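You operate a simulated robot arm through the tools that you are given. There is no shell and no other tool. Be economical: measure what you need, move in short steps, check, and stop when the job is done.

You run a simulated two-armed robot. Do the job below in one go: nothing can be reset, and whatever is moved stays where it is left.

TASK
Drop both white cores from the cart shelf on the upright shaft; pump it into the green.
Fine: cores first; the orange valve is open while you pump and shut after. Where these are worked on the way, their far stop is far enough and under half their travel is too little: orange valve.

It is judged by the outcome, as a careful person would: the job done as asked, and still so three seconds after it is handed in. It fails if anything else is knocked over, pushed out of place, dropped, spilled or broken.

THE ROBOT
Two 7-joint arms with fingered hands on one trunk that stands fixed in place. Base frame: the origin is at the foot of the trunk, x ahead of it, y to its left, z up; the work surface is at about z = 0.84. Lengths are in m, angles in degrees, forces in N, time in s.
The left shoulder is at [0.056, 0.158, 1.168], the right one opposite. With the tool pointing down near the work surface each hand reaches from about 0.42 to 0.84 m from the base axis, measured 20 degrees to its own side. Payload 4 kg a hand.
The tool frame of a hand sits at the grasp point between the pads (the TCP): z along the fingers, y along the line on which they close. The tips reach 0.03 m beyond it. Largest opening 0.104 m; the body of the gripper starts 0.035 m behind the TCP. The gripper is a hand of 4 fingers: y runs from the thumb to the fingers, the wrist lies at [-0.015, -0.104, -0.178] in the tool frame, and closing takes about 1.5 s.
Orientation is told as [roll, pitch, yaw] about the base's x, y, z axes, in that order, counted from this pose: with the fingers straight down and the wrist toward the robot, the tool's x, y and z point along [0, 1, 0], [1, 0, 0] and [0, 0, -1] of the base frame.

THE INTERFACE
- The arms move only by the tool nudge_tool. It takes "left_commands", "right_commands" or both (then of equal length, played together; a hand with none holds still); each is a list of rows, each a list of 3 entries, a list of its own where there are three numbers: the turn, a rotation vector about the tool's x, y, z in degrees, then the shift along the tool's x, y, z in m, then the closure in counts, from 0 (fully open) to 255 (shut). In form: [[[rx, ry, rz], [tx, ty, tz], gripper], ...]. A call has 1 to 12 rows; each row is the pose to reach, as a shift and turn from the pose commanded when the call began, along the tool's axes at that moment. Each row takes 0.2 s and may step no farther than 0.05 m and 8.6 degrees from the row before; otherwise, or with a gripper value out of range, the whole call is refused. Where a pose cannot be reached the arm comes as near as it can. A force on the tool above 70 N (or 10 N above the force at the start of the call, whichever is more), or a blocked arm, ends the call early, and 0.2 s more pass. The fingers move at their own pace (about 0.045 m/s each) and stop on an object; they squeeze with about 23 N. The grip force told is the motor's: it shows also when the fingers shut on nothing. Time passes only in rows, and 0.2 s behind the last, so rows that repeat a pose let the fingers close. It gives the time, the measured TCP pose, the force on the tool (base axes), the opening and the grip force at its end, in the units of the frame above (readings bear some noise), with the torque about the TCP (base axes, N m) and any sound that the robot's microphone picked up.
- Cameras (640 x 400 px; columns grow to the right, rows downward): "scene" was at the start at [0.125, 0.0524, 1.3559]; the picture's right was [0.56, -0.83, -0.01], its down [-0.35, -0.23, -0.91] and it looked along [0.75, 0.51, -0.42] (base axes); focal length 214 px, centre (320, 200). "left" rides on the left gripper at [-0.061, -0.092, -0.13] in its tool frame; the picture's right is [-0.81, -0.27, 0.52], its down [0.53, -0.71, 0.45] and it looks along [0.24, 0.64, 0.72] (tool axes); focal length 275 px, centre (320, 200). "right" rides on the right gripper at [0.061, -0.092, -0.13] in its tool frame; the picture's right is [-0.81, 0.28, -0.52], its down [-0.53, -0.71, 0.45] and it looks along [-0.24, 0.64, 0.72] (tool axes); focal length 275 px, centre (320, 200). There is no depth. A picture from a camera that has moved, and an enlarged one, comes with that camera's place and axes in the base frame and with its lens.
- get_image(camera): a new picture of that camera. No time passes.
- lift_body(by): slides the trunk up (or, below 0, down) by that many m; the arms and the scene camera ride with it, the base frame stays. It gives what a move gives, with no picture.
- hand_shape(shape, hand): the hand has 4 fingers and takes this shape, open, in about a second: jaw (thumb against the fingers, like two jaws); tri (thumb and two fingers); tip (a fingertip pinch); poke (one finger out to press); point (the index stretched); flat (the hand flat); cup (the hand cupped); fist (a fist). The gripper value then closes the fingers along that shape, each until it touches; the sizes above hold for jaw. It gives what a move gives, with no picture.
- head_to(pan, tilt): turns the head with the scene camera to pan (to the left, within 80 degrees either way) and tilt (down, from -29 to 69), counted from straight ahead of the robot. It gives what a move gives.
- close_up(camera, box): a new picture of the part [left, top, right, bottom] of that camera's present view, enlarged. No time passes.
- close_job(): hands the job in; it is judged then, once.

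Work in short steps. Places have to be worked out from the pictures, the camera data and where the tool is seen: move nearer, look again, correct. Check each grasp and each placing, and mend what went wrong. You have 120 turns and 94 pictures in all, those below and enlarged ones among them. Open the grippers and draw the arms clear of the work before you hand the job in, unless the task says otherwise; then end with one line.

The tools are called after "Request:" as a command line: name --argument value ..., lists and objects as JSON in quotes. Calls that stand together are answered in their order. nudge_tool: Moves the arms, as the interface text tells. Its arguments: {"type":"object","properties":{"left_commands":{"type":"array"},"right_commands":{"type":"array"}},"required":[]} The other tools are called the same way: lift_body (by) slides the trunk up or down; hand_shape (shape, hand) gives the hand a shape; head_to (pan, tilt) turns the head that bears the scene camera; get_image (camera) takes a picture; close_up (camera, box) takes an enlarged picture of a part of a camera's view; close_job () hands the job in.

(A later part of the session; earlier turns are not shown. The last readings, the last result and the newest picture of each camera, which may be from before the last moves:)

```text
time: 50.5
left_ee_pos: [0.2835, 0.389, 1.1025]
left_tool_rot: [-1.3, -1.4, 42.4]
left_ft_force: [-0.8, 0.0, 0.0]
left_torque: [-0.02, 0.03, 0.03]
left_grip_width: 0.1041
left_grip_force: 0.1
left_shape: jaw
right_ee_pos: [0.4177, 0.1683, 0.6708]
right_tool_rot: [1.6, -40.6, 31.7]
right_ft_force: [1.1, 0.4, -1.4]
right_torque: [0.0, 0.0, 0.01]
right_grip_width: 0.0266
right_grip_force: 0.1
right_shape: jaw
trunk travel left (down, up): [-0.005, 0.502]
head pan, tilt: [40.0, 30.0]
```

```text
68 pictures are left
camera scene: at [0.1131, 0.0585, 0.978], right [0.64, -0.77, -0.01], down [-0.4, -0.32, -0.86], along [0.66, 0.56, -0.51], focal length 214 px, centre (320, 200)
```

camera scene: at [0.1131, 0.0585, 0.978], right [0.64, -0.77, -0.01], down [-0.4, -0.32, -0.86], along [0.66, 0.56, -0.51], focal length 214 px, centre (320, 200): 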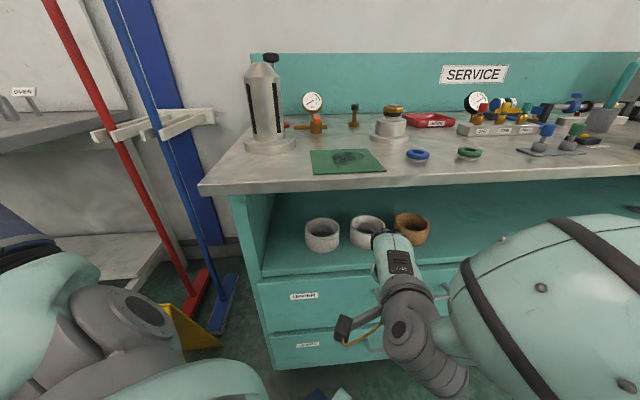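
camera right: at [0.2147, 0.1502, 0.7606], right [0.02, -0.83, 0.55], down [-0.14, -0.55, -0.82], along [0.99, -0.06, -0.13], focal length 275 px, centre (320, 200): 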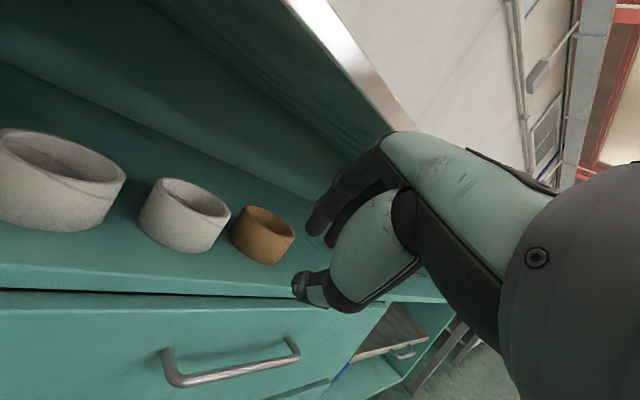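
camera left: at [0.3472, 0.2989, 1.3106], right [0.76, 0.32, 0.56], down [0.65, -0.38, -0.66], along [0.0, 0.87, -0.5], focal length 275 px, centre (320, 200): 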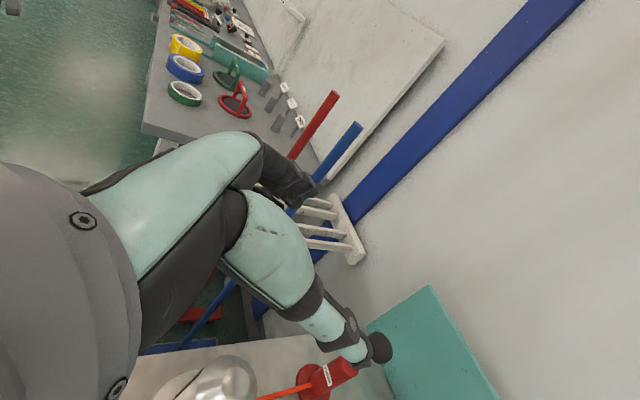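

No obstruction. I open the fingers to ~5 cm, pitch to α≈65° and come to about 10 cm from core 2's centre, then look.

Request:
nudge_tool --right_commands '[[[5.3, 0, 0], [0.004, 0.018, 0.006], 130], [[10.6, 0, 0], [0.008, 0.035, 0.012], 130], [[16, 0, 0], [0.0115, 0.0525, 0.0186], 130], [[16, 0, 0], [0.0115, 0.0525, 0.0186], 130]]'

Request:
close_up --camera "scene" --box '[280, 170, 480, 295]'

Request:
get_image --camera "right"

```text
time: 51.5
left_ee_pos: [0.2815, 0.3893, 1.1028]
left_tool_rot: [-1.4, -1.4, 42.4]
left_ft_force: [0.7, -0.1, 0.5]
left_torque: [0.0, 0.05, 0.0]
left_grip_width: 0.1041
left_grip_force: 0.2
left_shape: jaw
right_ee_pos: [0.4521, 0.2056, 0.69]
right_tool_rot: [1.2, -24.6, 32.0]
right_ft_force: [-0.4, 0.2, 0.6]
right_torque: [-0.04, 0.0, 0.02]
right_grip_width: 0.0506
right_grip_force: 0.0
right_shape: jaw
trunk travel left (down, up): [-0.005, 0.502]
head pan, tilt: [40.0, 30.0]
```

```text
3.20 times, centred on (380, 232) of scene
camera zoom: at [0.112, 0.0592, 0.978], right [0.64, -0.77, -0.01], down [-0.39, -0.32, -0.86], along [0.66, 0.56, -0.51], focal length 686 px, centre (128, 96)
```

zoom: 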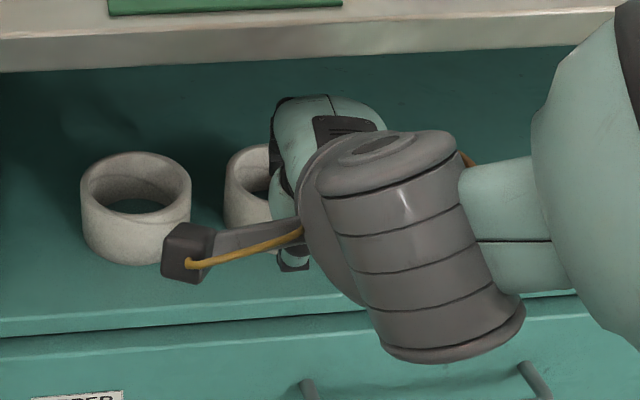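

```text
66 pictures are left
camera right: at [0.3038, 0.1809, 0.7717], right [0.47, -0.67, 0.57], down [-0.11, -0.68, -0.72], along [0.88, 0.28, -0.39], focal length 275 px, centre (320, 200)
```

right: 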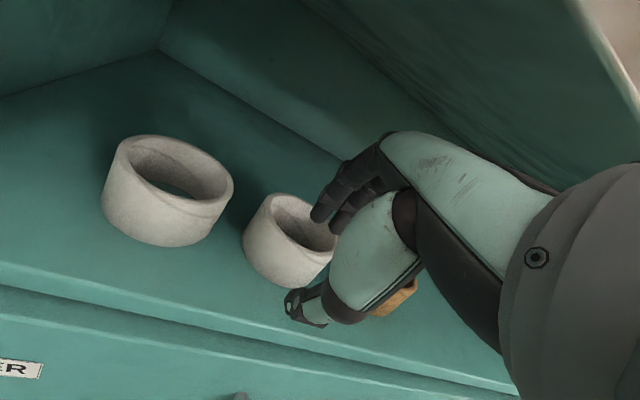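

Core 2 ≈(0.546,0.259); I move 6.5 cm forward so the jaws are above its front wall.

Request:
nudge_tool --right_commands '[[[0, 0, 0], [-0.002, 0.029, 0.013], 130], [[0, 0, 0], [-0.004, 0.0573, 0.0262], 130], [[0, 0, 0], [-0.004, 0.0573, 0.0262], 130]]'

Request:
get_image --camera "right"

Request:
close_up --camera "scene" --box '[300, 190, 460, 290]'

```text
time: 52.3
left_ee_pos: [0.2819, 0.39, 1.102]
left_tool_rot: [-1.4, -1.4, 42.4]
left_ft_force: [-0.2, 1.0, -0.6]
left_torque: [0.0, 0.01, 0.02]
left_grip_width: 0.1041
left_grip_force: 0.0
left_shape: jaw
right_ee_pos: [0.5078, 0.2376, 0.6926]
right_tool_rot: [1.2, -24.6, 32.1]
right_ft_force: [-0.4, -0.4, -0.2]
right_torque: [-0.01, 0.0, -0.01]
right_grip_width: 0.0506
right_grip_force: 0.1
right_shape: jaw
trunk travel left (down, up): [-0.005, 0.502]
head pan, tilt: [40.0, 30.0]
```

```text
65 pictures are left
camera right: at [0.3601, 0.213, 0.7719], right [0.47, -0.67, 0.57], down [-0.1, -0.68, -0.72], along [0.88, 0.28, -0.39], focal length 275 px, centre (320, 200)
```

right: 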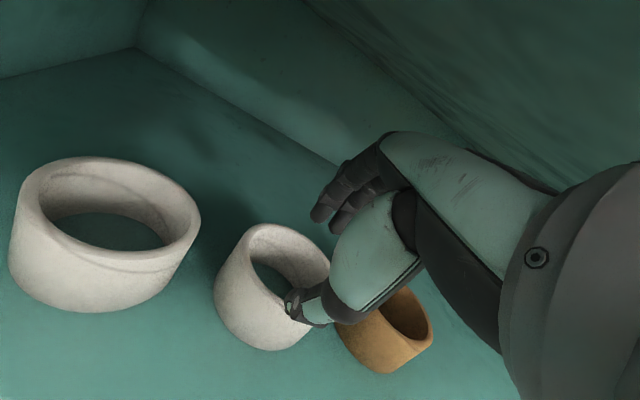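

```text
4.00 times, centred on (380, 240) of scene
camera zoom: at [0.112, 0.0592, 0.9781], right [0.64, -0.77, -0.01], down [-0.39, -0.32, -0.86], along [0.66, 0.56, -0.51], focal length 858 px, centre (80, 40)
```

zoom: 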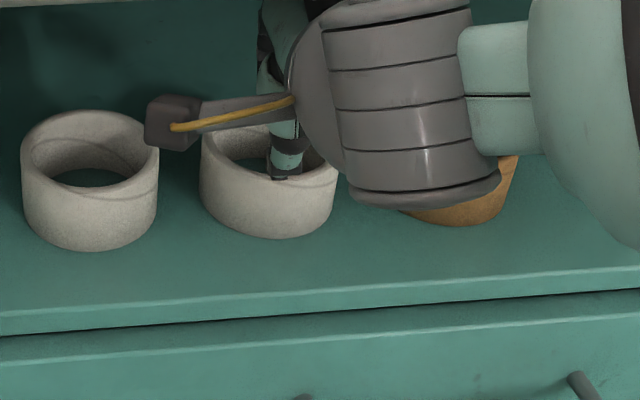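

Jaws are over the front wall as planned. I descend 5.3 cm so the wall sits between thumb and fingers.

Request:
nudge_tool --right_commands '[[[0, 0, 0], [0, -0.009, 0.016], 130], [[0, 0, 0], [0, -0.017, 0.031], 130], [[0, 0, 0], [0, -0.0257, 0.0465], 130], [[0, 0, 0], [0, -0.0257, 0.0465], 130]]'

Request:
get_image --camera "right"

Request:
close_up --camera "scene" --box '[300, 190, 460, 290]'

```text
time: 53.3
left_ee_pos: [0.2814, 0.3891, 1.1023]
left_tool_rot: [-1.3, -1.3, 42.4]
left_ft_force: [0.5, 0.7, 0.6]
left_torque: [0.01, 0.0, 0.02]
left_grip_width: 0.1039
left_grip_force: 0.0
left_shape: jaw
right_ee_pos: [0.5041, 0.236, 0.6399]
right_tool_rot: [1.2, -24.8, 32.1]
right_ft_force: [-0.7, 0.0, 0.3]
right_torque: [0.0, 0.0, 0.0]
right_grip_width: 0.0505
right_grip_force: 0.0
right_shape: jaw
trunk travel left (down, up): [-0.005, 0.502]
head pan, tilt: [40.0, 30.0]
```

```text
63 pictures are left
camera right: at [0.3554, 0.2117, 0.7197], right [0.47, -0.67, 0.57], down [-0.1, -0.68, -0.72], along [0.88, 0.28, -0.39], focal length 275 px, centre (320, 200)
```

right: 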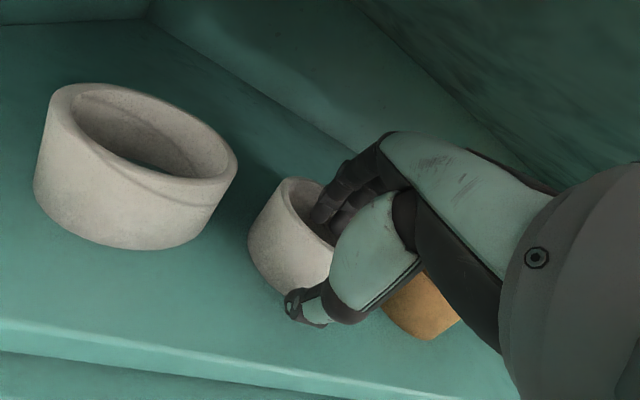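

```text
4.00 times, centred on (380, 240) of scene
camera zoom: at [0.112, 0.0592, 0.9781], right [0.64, -0.77, -0.01], down [-0.39, -0.32, -0.86], along [0.66, 0.56, -0.51], focal length 858 px, centre (80, 40)
```

zoom: 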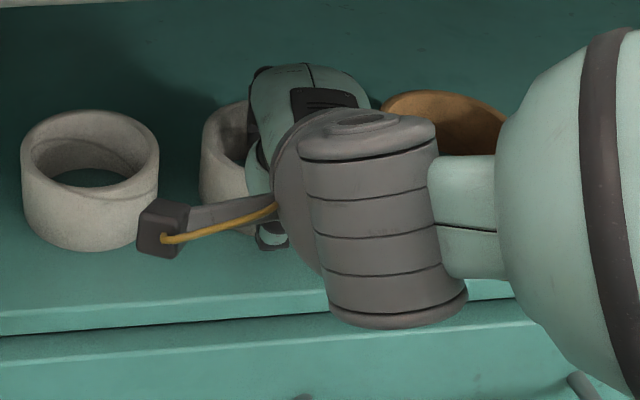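

Fingers are inside the bore, thumb outside. I close the hand.

Request:
nudge_tool --right_commands '[[[0, 0, 0], [0, 0, 0], 255], [[0, 0, 0], [0, 0, 0], 255], [[0, 0, 0], [0, 0, 0], 255], [[0, 0, 0], [0, 0, 0], 255], [[0, 0, 0], [0, 0, 0], 255], [[0, 0, 0], [0, 0, 0], 255], [[0, 0, 0], [0, 0, 0], 255]]'

Request:
get_image --camera "right"

```text
time: 54.9
left_ee_pos: [0.2817, 0.3901, 1.1015]
left_tool_rot: [-1.4, -1.3, 42.4]
left_ft_force: [-0.6, -1.0, 0.0]
left_torque: [-0.01, 0.02, 0.01]
left_grip_width: 0.1039
left_grip_force: 0.0
left_shape: jaw
right_ee_pos: [0.5042, 0.2351, 0.6388]
right_tool_rot: [1.2, -24.7, 32.1]
right_ft_force: [0.1, 0.6, 0.1]
right_torque: [-0.03, 0.05, 0.04]
right_grip_width: 0.0036
right_grip_force: 23.4
right_shape: jaw
trunk travel left (down, up): [-0.005, 0.502]
head pan, tilt: [40.0, 30.0]
```

```text
61 pictures are left
camera right: at [0.3555, 0.2116, 0.7198], right [0.47, -0.67, 0.57], down [-0.1, -0.68, -0.72], along [0.88, 0.28, -0.39], focal length 275 px, centre (320, 200)
```

right: 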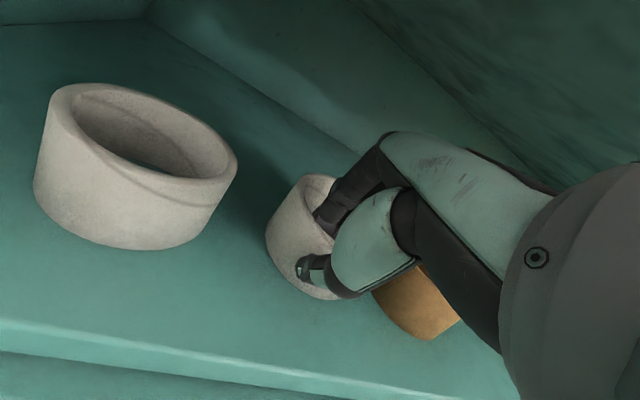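

Gripped at the wall (23 N). I lift 4 cm and check that the core comes along.

Request:
nudge_tool --right_commands '[[[0, 0, 0], [0, 0.008, -0.018], 255], [[0, 0, 0], [0, 0.017, -0.036], 255], [[0, 0, 0], [0, 0.017, -0.036], 255]]'

Request:
get_image --camera "right"

Request:
close_up --camera "scene" --box '[300, 190, 460, 290]'

```text
time: 55.7
left_ee_pos: [0.2818, 0.3902, 1.1017]
left_tool_rot: [-1.4, -1.4, 42.4]
left_ft_force: [1.3, -0.4, 0.6]
left_torque: [0.02, 0.0, 0.0]
left_grip_width: 0.104
left_grip_force: 0.0
left_shape: jaw
right_ee_pos: [0.5065, 0.2351, 0.6784]
right_tool_rot: [1.1, -24.7, 32.1]
right_ft_force: [-0.2, 0.5, -0.9]
right_torque: [-0.06, 0.04, -0.01]
right_grip_width: 0.0035
right_grip_force: 22.8
right_shape: jaw
trunk travel left (down, up): [-0.005, 0.502]
head pan, tilt: [40.0, 30.0]
```

```text
60 pictures are left
camera right: at [0.3578, 0.2115, 0.759], right [0.47, -0.67, 0.57], down [-0.11, -0.68, -0.72], along [0.88, 0.28, -0.39], focal length 275 px, centre (320, 200)
```

right: 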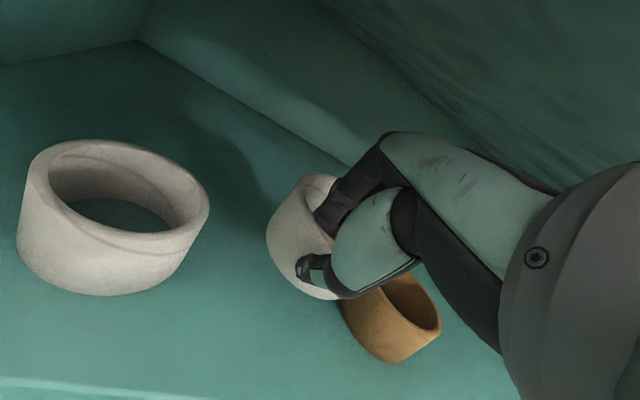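

```text
4.00 times, centred on (380, 240) of scene
camera zoom: at [0.1123, 0.0593, 0.978], right [0.64, -0.77, -0.01], down [-0.39, -0.32, -0.86], along [0.66, 0.56, -0.51], focal length 858 px, centre (80, 40)
```

zoom: 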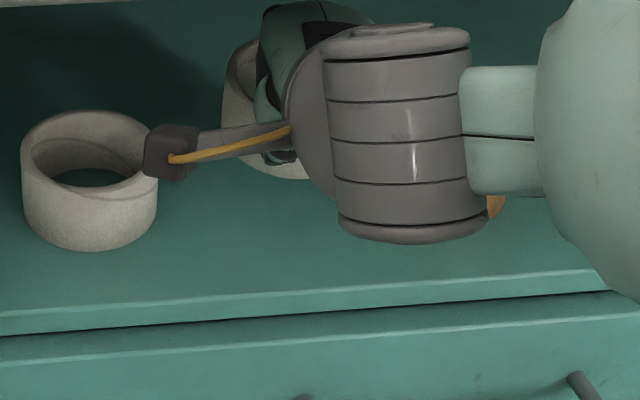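

The core is held firmly. I withdraw along the shelf toward the front (n≈0.40), keeping the height.

Request:
nudge_tool --right_commands '[[[0, 0, 0], [-0.013, -0.028, -0.013], 255], [[0, 0, 0], [-0.026, -0.055, -0.026], 255], [[0, 0, 0], [-0.04, -0.083, -0.038], 255], [[0, 0, 0], [-0.053, -0.111, -0.051], 255], [[0, 0, 0], [-0.053, -0.111, -0.051], 255]]'

Request:
get_image --camera "scene"

```text
time: 56.9
left_ee_pos: [0.2811, 0.3897, 1.1024]
left_tool_rot: [-1.4, -1.4, 42.5]
left_ft_force: [0.9, -0.4, -0.6]
left_torque: [-0.01, 0.02, -0.01]
left_grip_width: 0.1041
left_grip_force: 0.0
left_shape: jaw
right_ee_pos: [0.4331, 0.1259, 0.6769]
right_tool_rot: [1.2, -24.7, 32.1]
right_ft_force: [0.7, 0.3, -1.1]
right_torque: [0.01, 0.03, 0.01]
right_grip_width: 0.0036
right_grip_force: 23.6
right_shape: jaw
trunk travel left (down, up): [-0.005, 0.502]
head pan, tilt: [40.0, 30.0]
```

```text
58 pictures are left
camera scene: at [0.1123, 0.0594, 0.978], right [0.64, -0.77, -0.01], down [-0.39, -0.32, -0.86], along [0.66, 0.56, -0.51], focal length 214 px, centre (320, 200)
```

scene: 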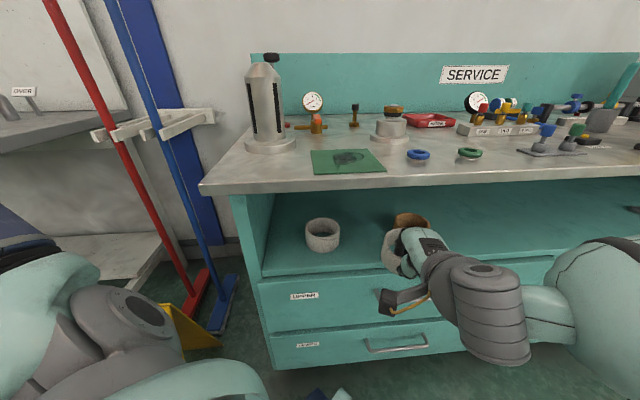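

Out at n≈0.40. To bring the ring clear of the bench edge I go right (e≈0.47) and back (n≈0.30), turning yaw to ~10°.

Request:
nudge_tool --right_commands '[[[0, -1.3, 2.9], [-0.04, -0.007, -0.003], 255], [[0, -2.6, 5.7], [-0.08, -0.013, -0.006], 255], [[0, -3.9, 8.6], [-0.121, -0.02, -0.009], 255], [[0, -5.3, 11.4], [-0.162, -0.026, -0.012], 255], [[0, -6.6, 14.3], [-0.202, -0.033, -0.015], 255], [[0, -7.9, 17.1], [-0.242, -0.039, -0.018], 255], [[0, -9.2, 20], [-0.283, -0.046, -0.021], 255], [[0, -9.2, 20], [-0.283, -0.046, -0.021], 255]]'

Request:
head_to --pan 10 --tilt 35

Request:
get_image --camera "scene"

```text
time: 58.7
left_ee_pos: [0.2816, 0.388, 1.1023]
left_tool_rot: [-1.4, -1.4, 42.4]
left_ft_force: [0.4, -0.3, -0.4]
left_torque: [-0.01, 0.01, 0.0]
left_grip_width: 0.1038
left_grip_force: 0.1
left_shape: jaw
right_ee_pos: [0.5412, -0.1403, 0.67]
right_tool_rot: [1.2, -24.3, 10.2]
right_ft_force: [0.0, -0.4, -0.5]
right_torque: [-0.02, 0.05, 0.0]
right_grip_width: 0.0037
right_grip_force: 22.9
right_shape: jaw
trunk travel left (down, up): [-0.005, 0.502]
head pan, tilt: [40.0, 30.0]
```

```text
time: 59.7
left_ee_pos: [0.2821, 0.3897, 1.1033]
left_tool_rot: [-1.4, -1.3, 42.3]
left_ft_force: [0.2, 0.9, -0.4]
left_torque: [0.0, 0.03, 0.01]
left_grip_width: 0.104
left_grip_force: 0.2
left_shape: jaw
right_ee_pos: [0.5428, -0.1399, 0.6697]
right_tool_rot: [1.3, -24.3, 10.2]
right_ft_force: [-0.6, 0.0, -0.6]
right_torque: [-0.03, 0.0, 0.0]
right_grip_width: 0.0035
right_grip_force: 23.5
right_shape: jaw
trunk travel left (down, up): [-0.005, 0.502]
head pan, tilt: [10.0, 35.0]
```

```text
57 pictures are left
camera scene: at [0.1295, 0.0164, 0.97], right [0.17, -0.98, 0.0], down [-0.58, -0.1, -0.81], along [0.8, 0.14, -0.58], focal length 214 px, centre (320, 200)
```

scene: 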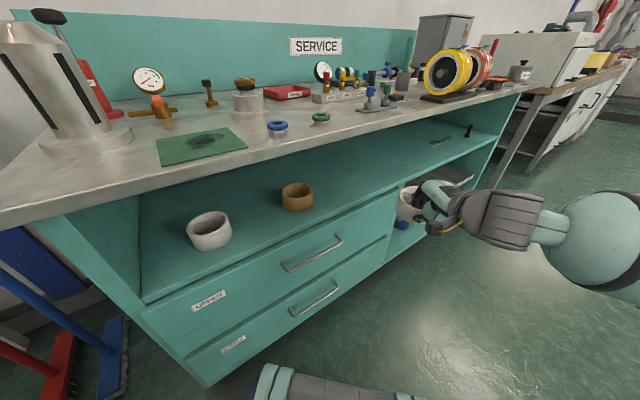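

The core is in free space at the right. I back off 4 cm more and raise the trunk by 0.35, hand riding up in front of the bench.

Request:
nudge_tool --right_commands '[[[0, 0, 0], [0, -0.0365, -0.0165], 255], [[0, 0, 0], [0, -0.0365, -0.0165], 255]]'

Request:
lift_body --by 0.37

Request:
get_image --camera "scene"

```text
time: 60.3
left_ee_pos: [0.2818, 0.3895, 1.1017]
left_tool_rot: [-1.4, -1.5, 42.4]
left_ft_force: [-0.4, 0.2, -0.2]
left_torque: [-0.03, -0.03, 0.03]
left_grip_width: 0.104
left_grip_force: 0.1
left_shape: jaw
right_ee_pos: [0.502, -0.1472, 0.6673]
right_tool_rot: [1.2, -24.3, 10.0]
right_ft_force: [-0.1, -0.2, 0.2]
right_torque: [-0.03, 0.01, -0.01]
right_grip_width: 0.0038
right_grip_force: 23.0
right_shape: jaw
trunk travel left (down, up): [-0.005, 0.502]
head pan, tilt: [10.0, 35.0]
```

```text
time: 63.9
left_ee_pos: [0.2818, 0.389, 1.472]
left_tool_rot: [-1.5, -1.4, 42.4]
left_ft_force: [0.4, -0.4, -1.1]
left_torque: [-0.02, 0.0, -0.01]
left_grip_width: 0.1037
left_grip_force: 0.1
left_shape: jaw
right_ee_pos: [0.504, -0.1462, 1.036]
right_tool_rot: [1.2, -24.4, 10.2]
right_ft_force: [-0.4, -0.4, -1.1]
right_torque: [0.0, 0.06, 0.0]
right_grip_width: 0.0038
right_grip_force: 22.8
right_shape: jaw
trunk travel left (down, up): [-0.375, 0.132]
head pan, tilt: [10.0, 35.0]
```

```text
56 pictures are left
camera scene: at [0.1344, 0.0163, 1.3387], right [0.17, -0.98, 0.0], down [-0.58, -0.1, -0.81], along [0.8, 0.14, -0.58], focal length 214 px, centre (320, 200)
```

scene: 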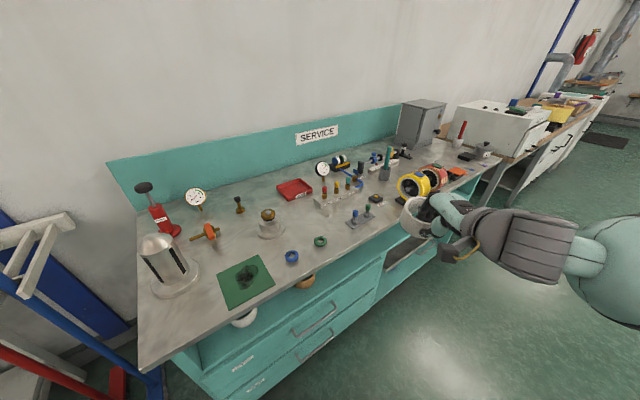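

Held in front of the bench at z≈1.04. I raise it 12 cm and level the hand (fingers straight down), while moving the left hand further left.

Request:
nudge_tool --right_commands '[[[6, 0, 0], [0, 0.012, -0.027], 255], [[12, 0, 0], [0, 0.025, -0.055], 255], [[18, 0, 0], [0, 0.037, -0.082], 255], [[24.4, 0, 0], [0, 0.049, -0.109], 255], [[24.4, 0, 0], [0, 0.049, -0.109], 255]]' --left_commands '[[[0, 0, 0], [0.04, 0, 0], 0], [[0, 0, 0], [0.08, 0, 0], 0], [[0, 0, 0], [0.12, 0, 0], 0], [[0, 0, 0], [0.15, 0, 0], 0], [[0, 0, 0], [0.15, 0, 0], 0]]'

Request:
get_image --camera "right"

Request:
close_up --camera "scene" --box '[360, 120, 520, 220]'

```text
time: 65.1
left_ee_pos: [0.1812, 0.499, 1.4706]
left_tool_rot: [-1.5, -1.4, 42.4]
left_ft_force: [-0.1, 0.6, -0.4]
left_torque: [-0.02, 0.01, 0.02]
left_grip_width: 0.1041
left_grip_force: 0.1
left_shape: jaw
right_ee_pos: [0.5038, -0.1495, 1.1577]
right_tool_rot: [1.0, 0.1, 10.5]
right_ft_force: [0.0, 0.1, -0.1]
right_torque: [0.03, 0.01, -0.01]
right_grip_width: 0.0036
right_grip_force: 23.3
right_shape: jaw
trunk travel left (down, up): [-0.375, 0.132]
head pan, tilt: [10.0, 35.0]
```

```text
55 pictures are left
camera right: at [0.4027, -0.1081, 1.2893], right [0.42, -0.75, 0.5], down [-0.61, -0.65, -0.46], along [0.67, -0.11, -0.73], focal length 275 px, centre (320, 200)
```

right: 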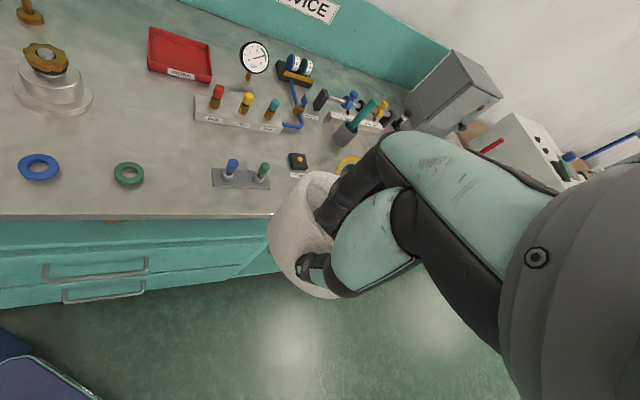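

```text
4.00 times, centred on (440, 170) of scene
camera zoom: at [0.1346, 0.0151, 1.3387], right [0.17, -0.98, 0.0], down [-0.58, -0.1, -0.81], along [0.8, 0.14, -0.58], focal length 858 px, centre (-160, 320)
```

zoom: 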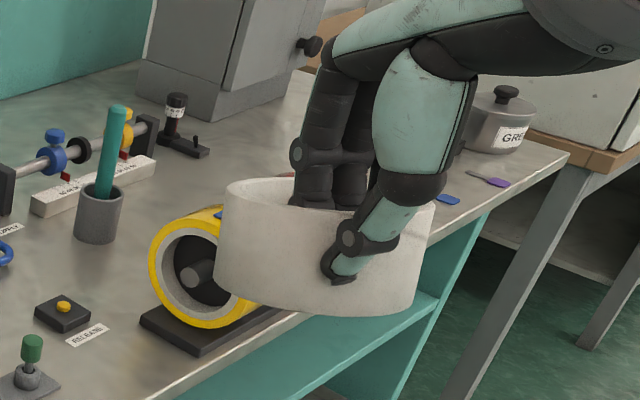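

The core hangs nearly level, the fingers about 3 cm deep. Now I carry it left over the bench toward the shaft with the yaw turning to ≈43°.

Request:
nudge_tool --right_commands '[[[0, 0, -3.3], [0.046, 0.004, 0], 255], [[0, 0, -6.6], [0.092, 0.008, 0], 255], [[0, 0, -9.9], [0.138, 0.012, 0], 255], [[0, 0, -13.2], [0.184, 0.014, 0], 255], [[0, 0, -16.5], [0.23, 0.016, 0], 255], [[0, 0, -19.8], [0.276, 0.016, 0], 255], [[0, 0, -23.1], [0.322, 0.014, 0], 255], [[0, 0, -26.4], [0.368, 0.01, 0], 255], [[0, 0, -29.7], [0.414, 0.006, 0], 255], [[0, 0, -33], [0.45, 0, 0], 255]]'

Request:
head_to --pan 45 --tilt 35

Request:
get_image --camera "scene"

```text
time: 67.3
left_ee_pos: [0.1813, 0.5027, 1.4702]
left_tool_rot: [-1.4, -1.4, 42.4]
left_ft_force: [-0.9, 0.1, -0.3]
left_torque: [-0.03, 0.03, 0.02]
left_grip_width: 0.1039
left_grip_force: 0.0
left_shape: jaw
right_ee_pos: [0.4214, 0.2967, 1.1653]
right_tool_rot: [0.7, -0.5, 43.6]
right_ft_force: [-0.2, 0.1, 0.4]
right_torque: [-0.02, 0.01, -0.01]
right_grip_width: 0.0031
right_grip_force: 23.2
right_shape: jaw
trunk travel left (down, up): [-0.375, 0.132]
head pan, tilt: [10.0, 35.0]
```

```text
time: 68.3
left_ee_pos: [0.1809, 0.5015, 1.4698]
left_tool_rot: [-1.4, -1.4, 42.4]
left_ft_force: [-0.1, -0.4, 0.7]
left_torque: [-0.02, 0.0, 0.0]
left_grip_width: 0.1041
left_grip_force: 0.0
left_shape: jaw
right_ee_pos: [0.42, 0.2942, 1.1641]
right_tool_rot: [0.9, -0.5, 43.6]
right_ft_force: [0.3, 0.6, 0.0]
right_torque: [0.02, 0.0, -0.01]
right_grip_width: 0.0031
right_grip_force: 23.3
right_shape: jaw
trunk travel left (down, up): [-0.375, 0.132]
head pan, tilt: [45.0, 35.0]
```

```text
53 pictures are left
camera scene: at [0.11, 0.0637, 1.339], right [0.71, -0.71, -0.01], down [-0.42, -0.41, -0.81], along [0.57, 0.58, -0.58], focal length 214 px, centre (320, 200)
```

scene: 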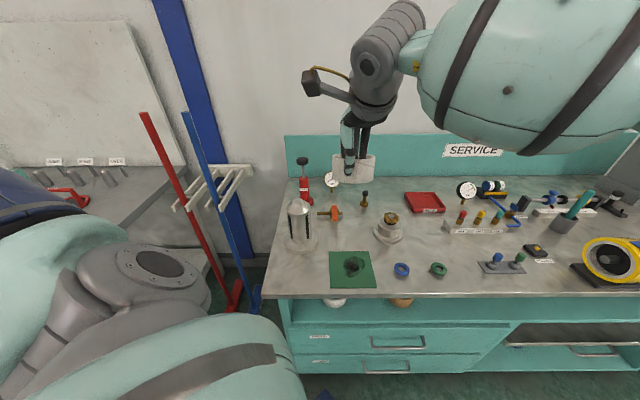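

Close now. I move to hover over the shaft at z≈1.09 for alignment.

Request:
nudge_tool --right_commands '[[[0, 0, 0], [0.041, 0.02, 0], 255], [[0, 0, 0], [0.082, 0.04, 0], 255], [[0, 0, 0], [0.123, 0.061, 0.02], 255], [[0, 0, 0], [0.123, 0.061, 0.06], 255], [[0, 0, 0], [0.123, 0.061, 0.07], 255], [[0, 0, 0], [0.123, 0.061, 0.07], 255]]'

Request:
close_up --camera "scene" --box '[220, 140, 380, 240]'

Request:
get_image --camera "right"

```text
refused: row 3 steps farther than a row can; nothing moved
```

```text
4.00 times, centred on (300, 190) of scene
camera zoom: at [0.11, 0.0637, 1.339], right [0.71, -0.71, -0.01], down [-0.42, -0.41, -0.81], along [0.57, 0.58, -0.58], focal length 858 px, centre (400, 240)
```

zoom: 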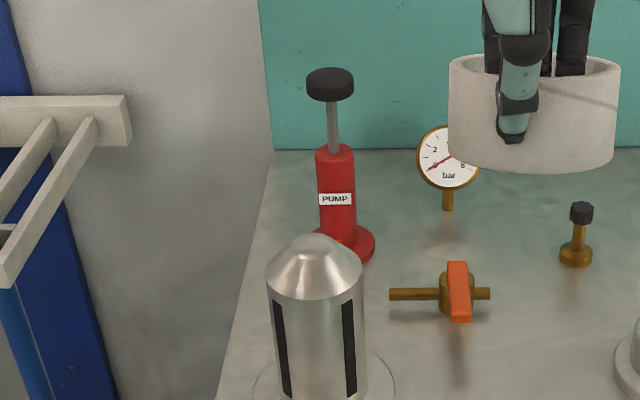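

```text
51 pictures are left
camera right: at [0.3125, 0.2736, 1.2938], right [0.76, -0.41, 0.51], down [-0.15, -0.87, -0.47], along [0.63, 0.28, -0.72], focal length 275 px, centre (320, 200)
```

right: 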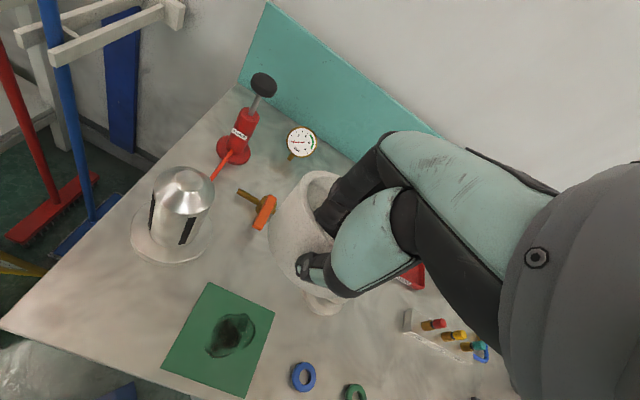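

The core's far side sags ~6° and it sits 1.1 cm to the right in the grip; I compensate: pitch −6°, TCP target (0.370,0.431), and come down to z≈1.085.

Request:
nudge_tool --right_commands '[[[-2, 0, 0], [0.034, 0.015, 0], 255], [[-4, 0, 0], [0.067, 0.029, 0], 255], [[-6, 0, 0], [0.1, 0.044, 0], 255], [[-6, 0, 0], [0.134, 0.058, 0], 255], [[-6, 0, 0], [0.134, 0.058, 0.04], 255], [[-6, 0, 0], [0.134, 0.058, 0.079], 255], [[-6, 0, 0], [0.134, 0.058, 0.079], 255]]'

Request:
close_up --camera "scene" --box '[220, 140, 380, 240]'

Request:
get_image --camera "right"

```text
time: 69.9
left_ee_pos: [0.1799, 0.5012, 1.4696]
left_tool_rot: [-1.4, -1.4, 42.4]
left_ft_force: [0.2, 0.8, 1.7]
left_torque: [-0.01, -0.01, 0.02]
left_grip_width: 0.104
left_grip_force: 0.0
left_shape: jaw
right_ee_pos: [0.3946, 0.344, 1.0932]
right_tool_rot: [0.9, -6.5, 43.6]
right_ft_force: [0.1, 0.2, -0.4]
right_torque: [0.0, 0.04, -0.04]
right_grip_width: 0.0034
right_grip_force: 22.6
right_shape: jaw
right hand out of reach, approached as far as the arm can: row 2, 3, 4, 5, 6, 7
trunk travel left (down, up): [-0.375, 0.132]
head pan, tilt: [45.0, 35.0]
```

```text
4.00 times, centred on (300, 190) of scene
camera zoom: at [0.1094, 0.064, 1.3391], right [0.71, -0.71, -0.01], down [-0.42, -0.41, -0.81], along [0.57, 0.58, -0.58], focal length 858 px, centre (400, 240)
```

zoom: 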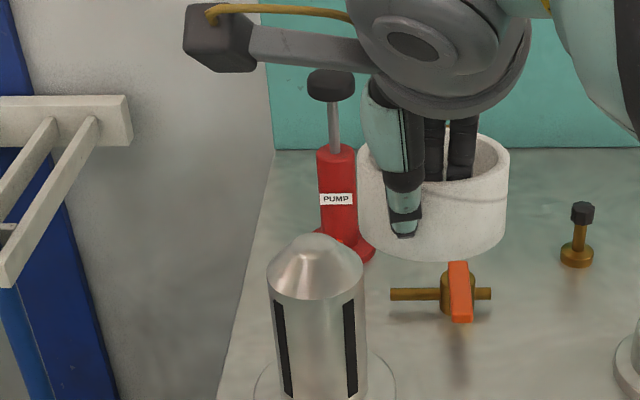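

```text
49 pictures are left
camera right: at [0.2764, 0.314, 1.2136], right [0.72, -0.44, 0.53], down [-0.11, -0.83, -0.54], along [0.68, 0.33, -0.65], focal length 275 px, centre (320, 200)
```

right: 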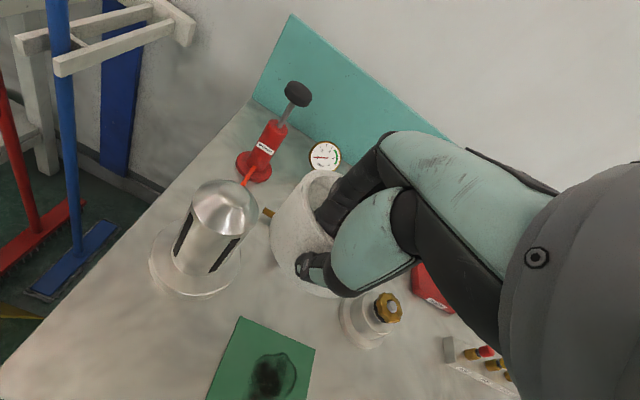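

The right arm can't reach over the shaft. I'll instead set the core down on a free bench spot (≈(0.505,0.35)), where the left hand can take it around the outside from above; first lower to about 2 cm above the bench.

Request:
nudge_tool --right_commands '[[[0, 0, 0], [-0.03, 0.02, 0.002], 255], [[0, 0, 0], [-0.061, 0.0404, 0.0046], 255], [[0, 0, 0], [-0.061, 0.035, 0.052], 255], [[0, 0, 0], [-0.061, 0.03, 0.099], 255], [[0, 0, 0], [-0.061, 0.025, 0.145], 255], [[0, 0, 0], [-0.061, 0.022, 0.168], 255], [[0, 0, 0], [-0.061, 0.022, 0.168], 255]]'

Request:
close_up --camera "scene" --box '[260, 180, 420, 280]'

Request:
get_image --camera "right"

```text
time: 71.5
left_ee_pos: [0.1805, 0.4998, 1.469]
left_tool_rot: [-1.4, -1.3, 42.4]
left_ft_force: [-0.1, 0.6, -0.3]
left_torque: [0.0, 0.0, -0.02]
left_grip_width: 0.1042
left_grip_force: 0.0
left_shape: jaw
right_ee_pos: [0.464, 0.3299, 0.9317]
right_tool_rot: [0.9, -6.5, 43.5]
right_ft_force: [-0.4, 0.0, -0.7]
right_torque: [-0.02, 0.04, 0.01]
right_grip_width: 0.0037
right_grip_force: 22.6
right_shape: jaw
trunk travel left (down, up): [-0.375, 0.132]
head pan, tilt: [45.0, 35.0]
```

```text
4.00 times, centred on (340, 230) of scene
camera zoom: at [0.11, 0.0633, 1.3391], right [0.71, -0.71, -0.01], down [-0.42, -0.41, -0.81], along [0.57, 0.58, -0.58], focal length 858 px, centre (240, 80)
```

zoom: 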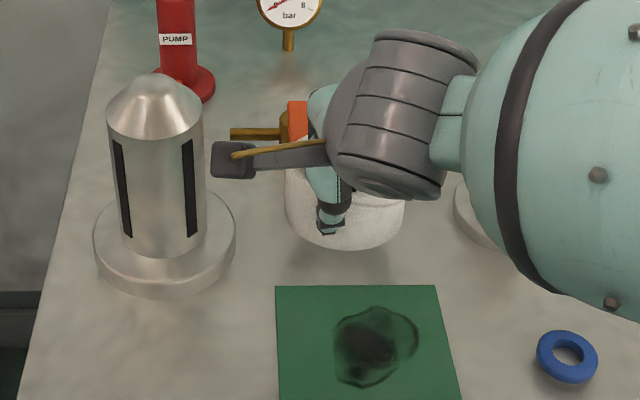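

```text
47 pictures are left
camera right: at [0.3449, 0.2997, 1.0503], right [0.72, -0.44, 0.53], down [-0.11, -0.83, -0.54], along [0.68, 0.33, -0.65], focal length 275 px, centre (320, 200)
```

right: 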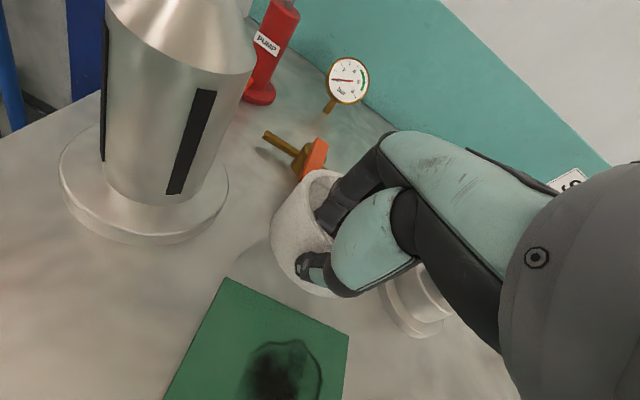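

The ring's bottom is ≈3.5 cm above the bench, clear of the mat. I lower 3.4 cm and watch the force.

Request:
nudge_tool --right_commands '[[[0, 0, 0], [0, -0.002, 0.017], 255], [[0, 0, 0], [0, -0.0035, 0.031], 255], [[0, 0, 0], [0, -0.004, 0.034], 255], [[0, 0, 0], [0, -0.004, 0.034], 255]]'

Request:
close_up --camera "scene" --box '[260, 180, 420, 280]'

```text
time: 72.5
left_ee_pos: [0.181, 0.5002, 1.4698]
left_tool_rot: [-1.3, -1.5, 42.3]
left_ft_force: [-0.1, 0.0, -0.6]
left_torque: [0.02, 0.01, 0.01]
left_grip_width: 0.104
left_grip_force: 0.0
left_shape: jaw
right_ee_pos: [0.4629, 0.3297, 0.8996]
right_tool_rot: [0.9, -6.6, 43.5]
right_ft_force: [0.0, -0.2, -0.9]
right_torque: [0.01, 0.01, -0.04]
right_grip_width: 0.0034
right_grip_force: 22.8
right_shape: jaw
trunk travel left (down, up): [-0.375, 0.132]
head pan, tilt: [45.0, 35.0]
```

```text
4.00 times, centred on (340, 230) of scene
camera zoom: at [0.1099, 0.0635, 1.339], right [0.71, -0.71, -0.01], down [-0.42, -0.41, -0.81], along [0.57, 0.58, -0.58], focal length 858 px, centre (240, 80)
```

zoom: 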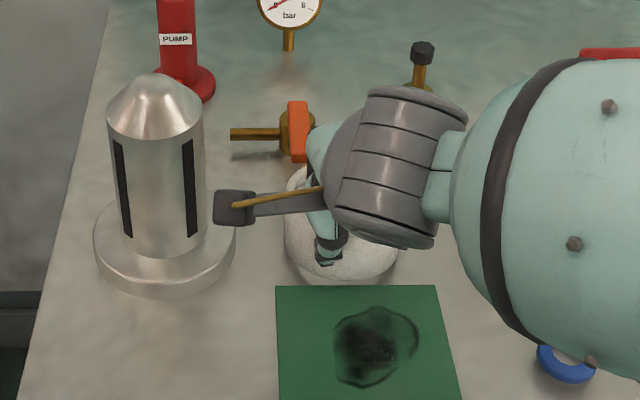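

No contact yet; lower in small steps a further 8 mm.

Request:
nudge_tool --right_commands '[[[0, 0, 0], [0, 0, 0.003], 255], [[0, 0, 0], [0, 0, 0.006], 255], [[0, 0, 0], [0, 0, 0.008], 255], [[0, 0, 0], [0, 0, 0.008], 255]]'

```text
time: 73.5
left_ee_pos: [0.18, 0.499, 1.47]
left_tool_rot: [-1.3, -1.3, 42.3]
left_ft_force: [-0.5, 0.6, -0.6]
left_torque: [0.0, 0.01, -0.02]
left_grip_width: 0.1038
left_grip_force: 0.0
left_shape: jaw
right_ee_pos: [0.4631, 0.3301, 0.8921]
right_tool_rot: [0.9, -6.7, 43.5]
right_ft_force: [-0.6, 1.1, 6.4]
right_torque: [0.04, -0.02, 0.03]
right_grip_width: 0.0036
right_grip_force: 22.7
right_shape: jaw
trunk travel left (down, up): [-0.375, 0.132]
head pan, tilt: [45.0, 35.0]
```

Contact (6 N). I open to ~4 cm and, once freed, lift straight up.

Request:
nudge_tool --right_commands '[[[0, 0, 0], [0, 0, 0], 150], [[0, 0, 0], [0, 0, 0], 150], [[0, 0, 0], [0, 0, 0], 150], [[0, 0, 0], [0, 0.004, -0.035], 150], [[0, 0, 0], [0, 0.008, -0.07], 150], [[0, 0, 0], [0, 0.012, -0.11], 150]]'

Request:
get_image --camera "right"

```text
time: 74.9
left_ee_pos: [0.1807, 0.5003, 1.4699]
left_tool_rot: [-1.4, -1.4, 42.5]
left_ft_force: [0.2, -0.7, -0.9]
left_torque: [0.02, 0.01, 0.0]
left_grip_width: 0.1041
left_grip_force: 0.0
left_shape: jaw
right_ee_pos: [0.4647, 0.3276, 1.0021]
right_tool_rot: [0.9, -6.5, 43.6]
right_ft_force: [0.0, -0.5, -0.7]
right_torque: [0.0, 0.01, -0.01]
right_grip_width: 0.0426
right_grip_force: 0.1
right_shape: jaw
trunk travel left (down, up): [-0.375, 0.132]
head pan, tilt: [45.0, 35.0]
```

```text
45 pictures are left
camera right: at [0.3464, 0.2969, 1.1215], right [0.72, -0.44, 0.53], down [-0.11, -0.83, -0.54], along [0.68, 0.33, -0.65], focal length 275 px, centre (320, 200)
```

right: 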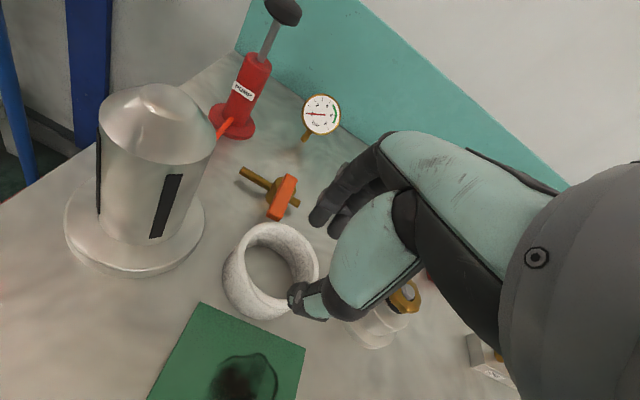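

The core stands on the bench clear of everything. I withdraw the right hand up and to the right, and get the left hand ready after that.

Request:
nudge_tool --right_commands '[[[0, 0, 0], [0, 0.005, -0.05], 150], [[0, 0, 0], [0, 0.011, -0.1], 150], [[0, 0, 0], [0, 0.017, -0.149], 150], [[0, -0.4, 3.6], [-0.0376, -0.013, -0.153], 150], [[0, -0.8, 7.3], [-0.075, -0.043, -0.158], 190], [[0, -1.2, 10.9], [-0.113, -0.073, -0.162], 190], [[0, -1.6, 14.6], [-0.15, -0.103, -0.167], 190], [[0, -2.1, 18.2], [-0.188, -0.133, -0.171], 190], [[0, -2.5, 21.9], [-0.225, -0.162, -0.176], 190], [[0, -2.9, 25.5], [-0.263, -0.192, -0.18], 190], [[0, -3.3, 29.2], [-0.3, -0.222, -0.185], 190], [[0, -3.7, 32.8], [-0.338, -0.252, -0.189], 190]]'

Request:
close_up --camera "scene" --box '[260, 150, 420, 250]'

```text
refused: row 1 steps farther than a row can; nothing moved
```

```text
4.00 times, centred on (340, 200) of scene
camera zoom: at [0.1094, 0.0632, 1.3391], right [0.71, -0.71, -0.01], down [-0.42, -0.41, -0.81], along [0.57, 0.58, -0.58], focal length 858 px, centre (240, 200)
```

zoom: 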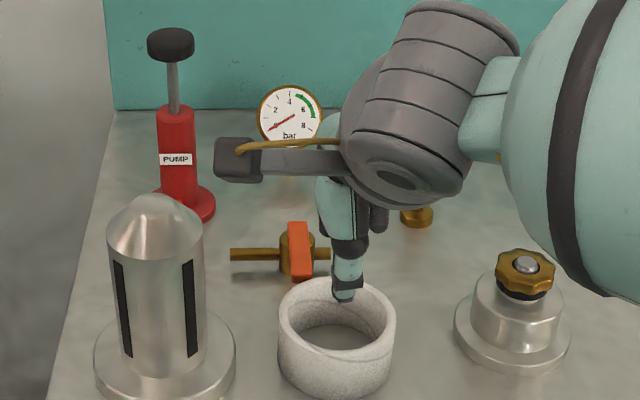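

Refused for step size; the scene view puts the core centre at ≈(0.497,0.353). I resend with slightly smaller steps.

Request:
nudge_tool --right_commands '[[[0, 0, 0], [0, 0.005, -0.045], 150], [[0, 0, 0], [0, 0.01, -0.09], 150], [[0, 0, 0], [0, 0.014, -0.13], 150], [[0, -0.4, 3.6], [-0.0376, -0.013, -0.134], 150], [[0, -0.8, 7.3], [-0.075, -0.043, -0.138], 190], [[0, -1.2, 10.9], [-0.113, -0.073, -0.142], 190], [[0, -1.6, 14.6], [-0.15, -0.103, -0.147], 190], [[0, -2.1, 18.2], [-0.188, -0.133, -0.151], 190], [[0, -2.5, 21.9], [-0.225, -0.162, -0.156], 190], [[0, -2.9, 25.5], [-0.263, -0.192, -0.16], 190], [[0, -3.3, 29.2], [-0.3, -0.222, -0.165], 190], [[0, -3.7, 32.8], [-0.338, -0.252, -0.169], 190]]'

```text
time: 77.5
left_ee_pos: [0.1796, 0.4967, 1.4697]
left_tool_rot: [-1.4, -1.6, 42.4]
left_ft_force: [0.6, 0.1, -0.4]
left_torque: [-0.02, -0.04, 0.01]
left_grip_width: 0.1041
left_grip_force: 0.1
left_shape: jaw
right_ee_pos: [0.5019, -0.1041, 1.1378]
right_tool_rot: [0.7, -6.0, 10.4]
right_ft_force: [0.1, 0.3, 0.4]
right_torque: [-0.02, 0.0, -0.01]
right_grip_width: 0.0268
right_grip_force: 0.1
right_shape: jaw
trunk travel left (down, up): [-0.375, 0.132]
head pan, tilt: [45.0, 35.0]
```

Right hand is clear. Now the left hand goes to above the core at z≈1.2.

Request:
nudge_tool --left_commands '[[[0, 0, 0], [-0.032, 0.0137, 0.027], 0], [[0, 0, 0], [-0.064, 0.0274, 0.054], 0], [[0, 0, 0], [-0.096, 0.0411, 0.081], 0], [[0, 0, 0], [-0.128, 0.0548, 0.108], 0], [[0, 0, 0], [-0.16, 0.0685, 0.135], 0], [[0, 0, 0], [-0.192, 0.0822, 0.162], 0], [[0, 0, 0], [-0.224, 0.0959, 0.189], 0], [[0, 0, 0], [-0.256, 0.1096, 0.216], 0], [[0, 0, 0], [-0.288, 0.1233, 0.243], 0], [[0, 0, 0], [-0.32, 0.137, 0.27], 0], [[0, 0, 0], [-0.32, 0.137, 0.27], 0]]'

Request:
get_image --camera "left"

```text
time: 79.9
left_ee_pos: [0.5058, 0.3554, 1.2059]
left_tool_rot: [-1.5, -1.5, 42.4]
left_ft_force: [-0.3, 0.5, 1.1]
left_torque: [0.01, 0.01, 0.01]
left_grip_width: 0.1042
left_grip_force: 0.1
left_shape: jaw
right_ee_pos: [0.5004, -0.1016, 1.1373]
right_tool_rot: [0.9, -6.1, 10.6]
right_ft_force: [-0.5, 0.9, -0.5]
right_torque: [-0.02, 0.0, -0.01]
right_grip_width: 0.0266
right_grip_force: 0.0
right_shape: jaw
trunk travel left (down, up): [-0.375, 0.132]
head pan, tilt: [45.0, 35.0]
```

```text
43 pictures are left
camera left: at [0.4768, 0.2491, 1.3365], right [0.36, -0.79, -0.5], down [-0.87, -0.09, -0.49], along [0.34, 0.61, -0.71], focal length 275 px, centre (320, 200)
```

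left: 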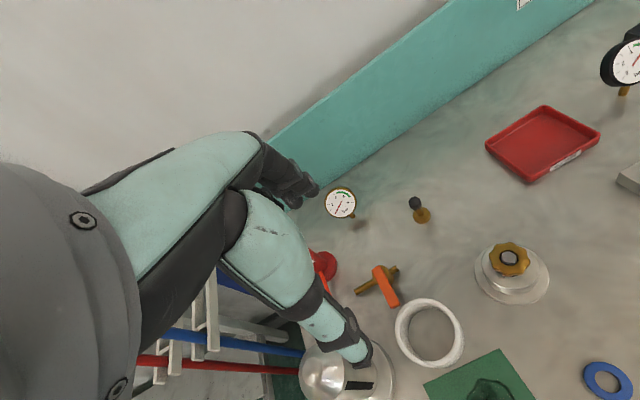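

The left camera agrees: core centre ≈(0.500,0.351). I lower to z≈1.0 while removing the 2° tilt.

Request:
nudge_tool --left_commands '[[[0.5, 0.5, 0], [0.002, -0.004, 0.045], 0], [[1, 1, 0], [0.004, -0.008, 0.09], 0], [[1.5, 1.4, 0], [0.006, -0.012, 0.135], 0], [[1.5, 1.4, 0], [0.007, -0.0126, 0.18], 0], [[1.5, 1.4, 0], [0.007, -0.0126, 0.206], 0], [[1.5, 1.4, 0], [0.007, -0.0126, 0.206], 0]]'

Request:
get_image --camera "left"

Request:
close_up --camera "scene" --box '[260, 150, 420, 250]'

```text
time: 81.3
left_ee_pos: [0.498, 0.3504, 0.9992]
left_tool_rot: [-0.1, 0.2, 42.4]
left_ft_force: [0.5, 0.3, 0.5]
left_torque: [-0.04, -0.01, 0.02]
left_grip_width: 0.104
left_grip_force: 0.1
left_shape: jaw
right_ee_pos: [0.5027, -0.1023, 1.1373]
right_tool_rot: [0.9, -6.1, 10.4]
right_ft_force: [-0.8, -0.3, -1.0]
right_torque: [-0.01, 0.01, 0.01]
right_grip_width: 0.0271
right_grip_force: 0.0
right_shape: jaw
trunk travel left (down, up): [-0.375, 0.132]
head pan, tilt: [45.0, 35.0]
```

```text
42 pictures are left
camera left: at [0.4735, 0.2439, 1.1312], right [0.34, -0.78, -0.52], down [-0.89, -0.09, -0.46], along [0.31, 0.61, -0.73], focal length 275 px, centre (320, 200)
```

left: 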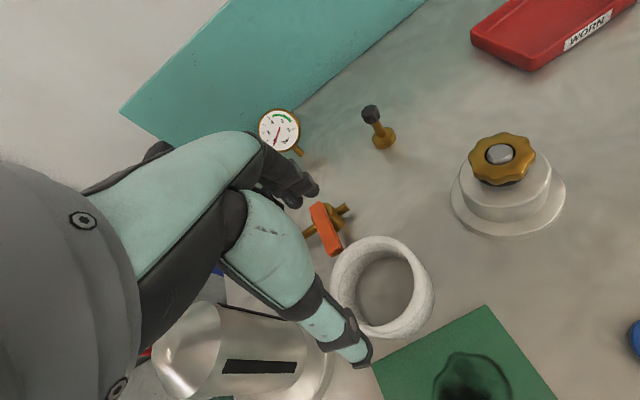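

```text
4.00 times, centred on (340, 200) of scene
camera zoom: at [0.1097, 0.063, 1.3391], right [0.71, -0.71, -0.01], down [-0.42, -0.41, -0.81], along [0.57, 0.58, -0.58], focal length 858 px, centre (240, 200)
```

zoom: 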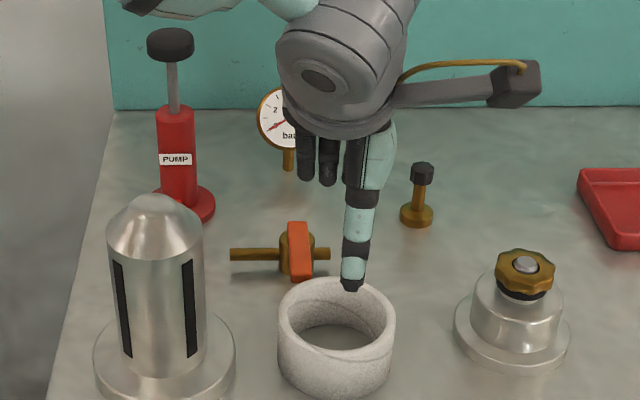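

Aligned within a few mm. I lower until the tips are just above the rim and check.

Request:
nudge_tool --left_commands '[[[0, 0, 0], [0, 0, 0.04], 0], [[0, 0, 0], [0, 0, 0.08], 0], [[0, 0, 0], [0, 0, 0.08], 0]]'

Request:
close_up --camera "left" --box '[240, 170, 440, 400]'

Request:
close_up --camera "scene" --box '[290, 170, 400, 260]'

```text
time: 82.1
left_ee_pos: [0.5017, 0.3505, 0.9218]
left_tool_rot: [0.0, -0.1, 42.3]
left_ft_force: [-0.4, -0.2, 0.7]
left_torque: [0.03, 0.01, -0.02]
left_grip_width: 0.1041
left_grip_force: 0.0
left_shape: jaw
right_ee_pos: [0.502, -0.1027, 1.1361]
right_tool_rot: [0.8, -6.0, 10.5]
right_ft_force: [-0.8, -0.1, 0.1]
right_torque: [-0.02, 0.03, 0.04]
right_grip_width: 0.0271
right_grip_force: 0.1
right_shape: jaw
trunk travel left (down, up): [-0.375, 0.132]
head pan, tilt: [45.0, 35.0]
```

```text
1.74 times, centred on (340, 285) of left
camera zoom: at [0.4751, 0.2438, 1.053], right [0.34, -0.78, -0.52], down [-0.89, -0.09, -0.46], along [0.31, 0.61, -0.73], focal length 479 px, centre (285, 52)
```

zoom: 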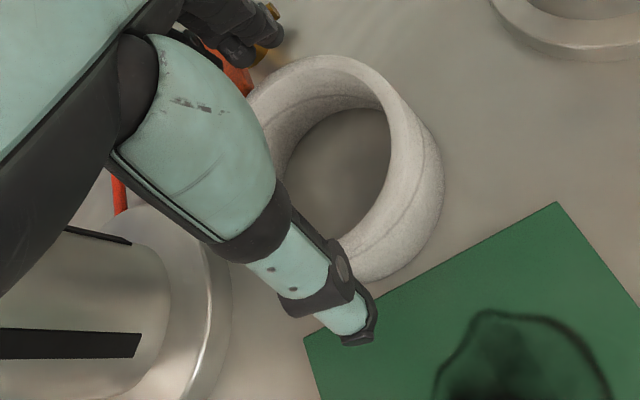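

```text
4.44 times, centred on (345, 215) of scene
camera zoom: at [0.1094, 0.0629, 1.3392], right [0.71, -0.71, -0.01], down [-0.42, -0.41, -0.81], along [0.57, 0.58, -0.58], focal length 953 px, centre (209, 133)
```

zoom: 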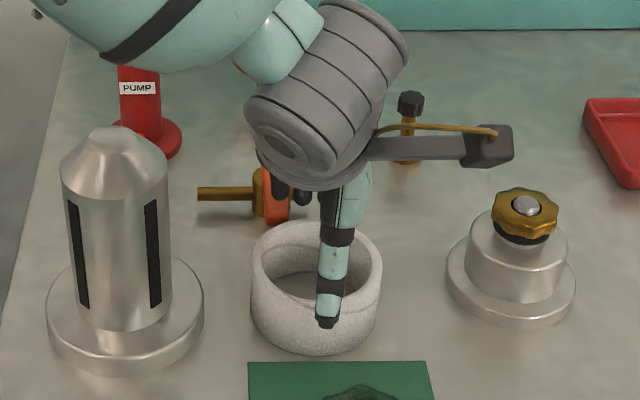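

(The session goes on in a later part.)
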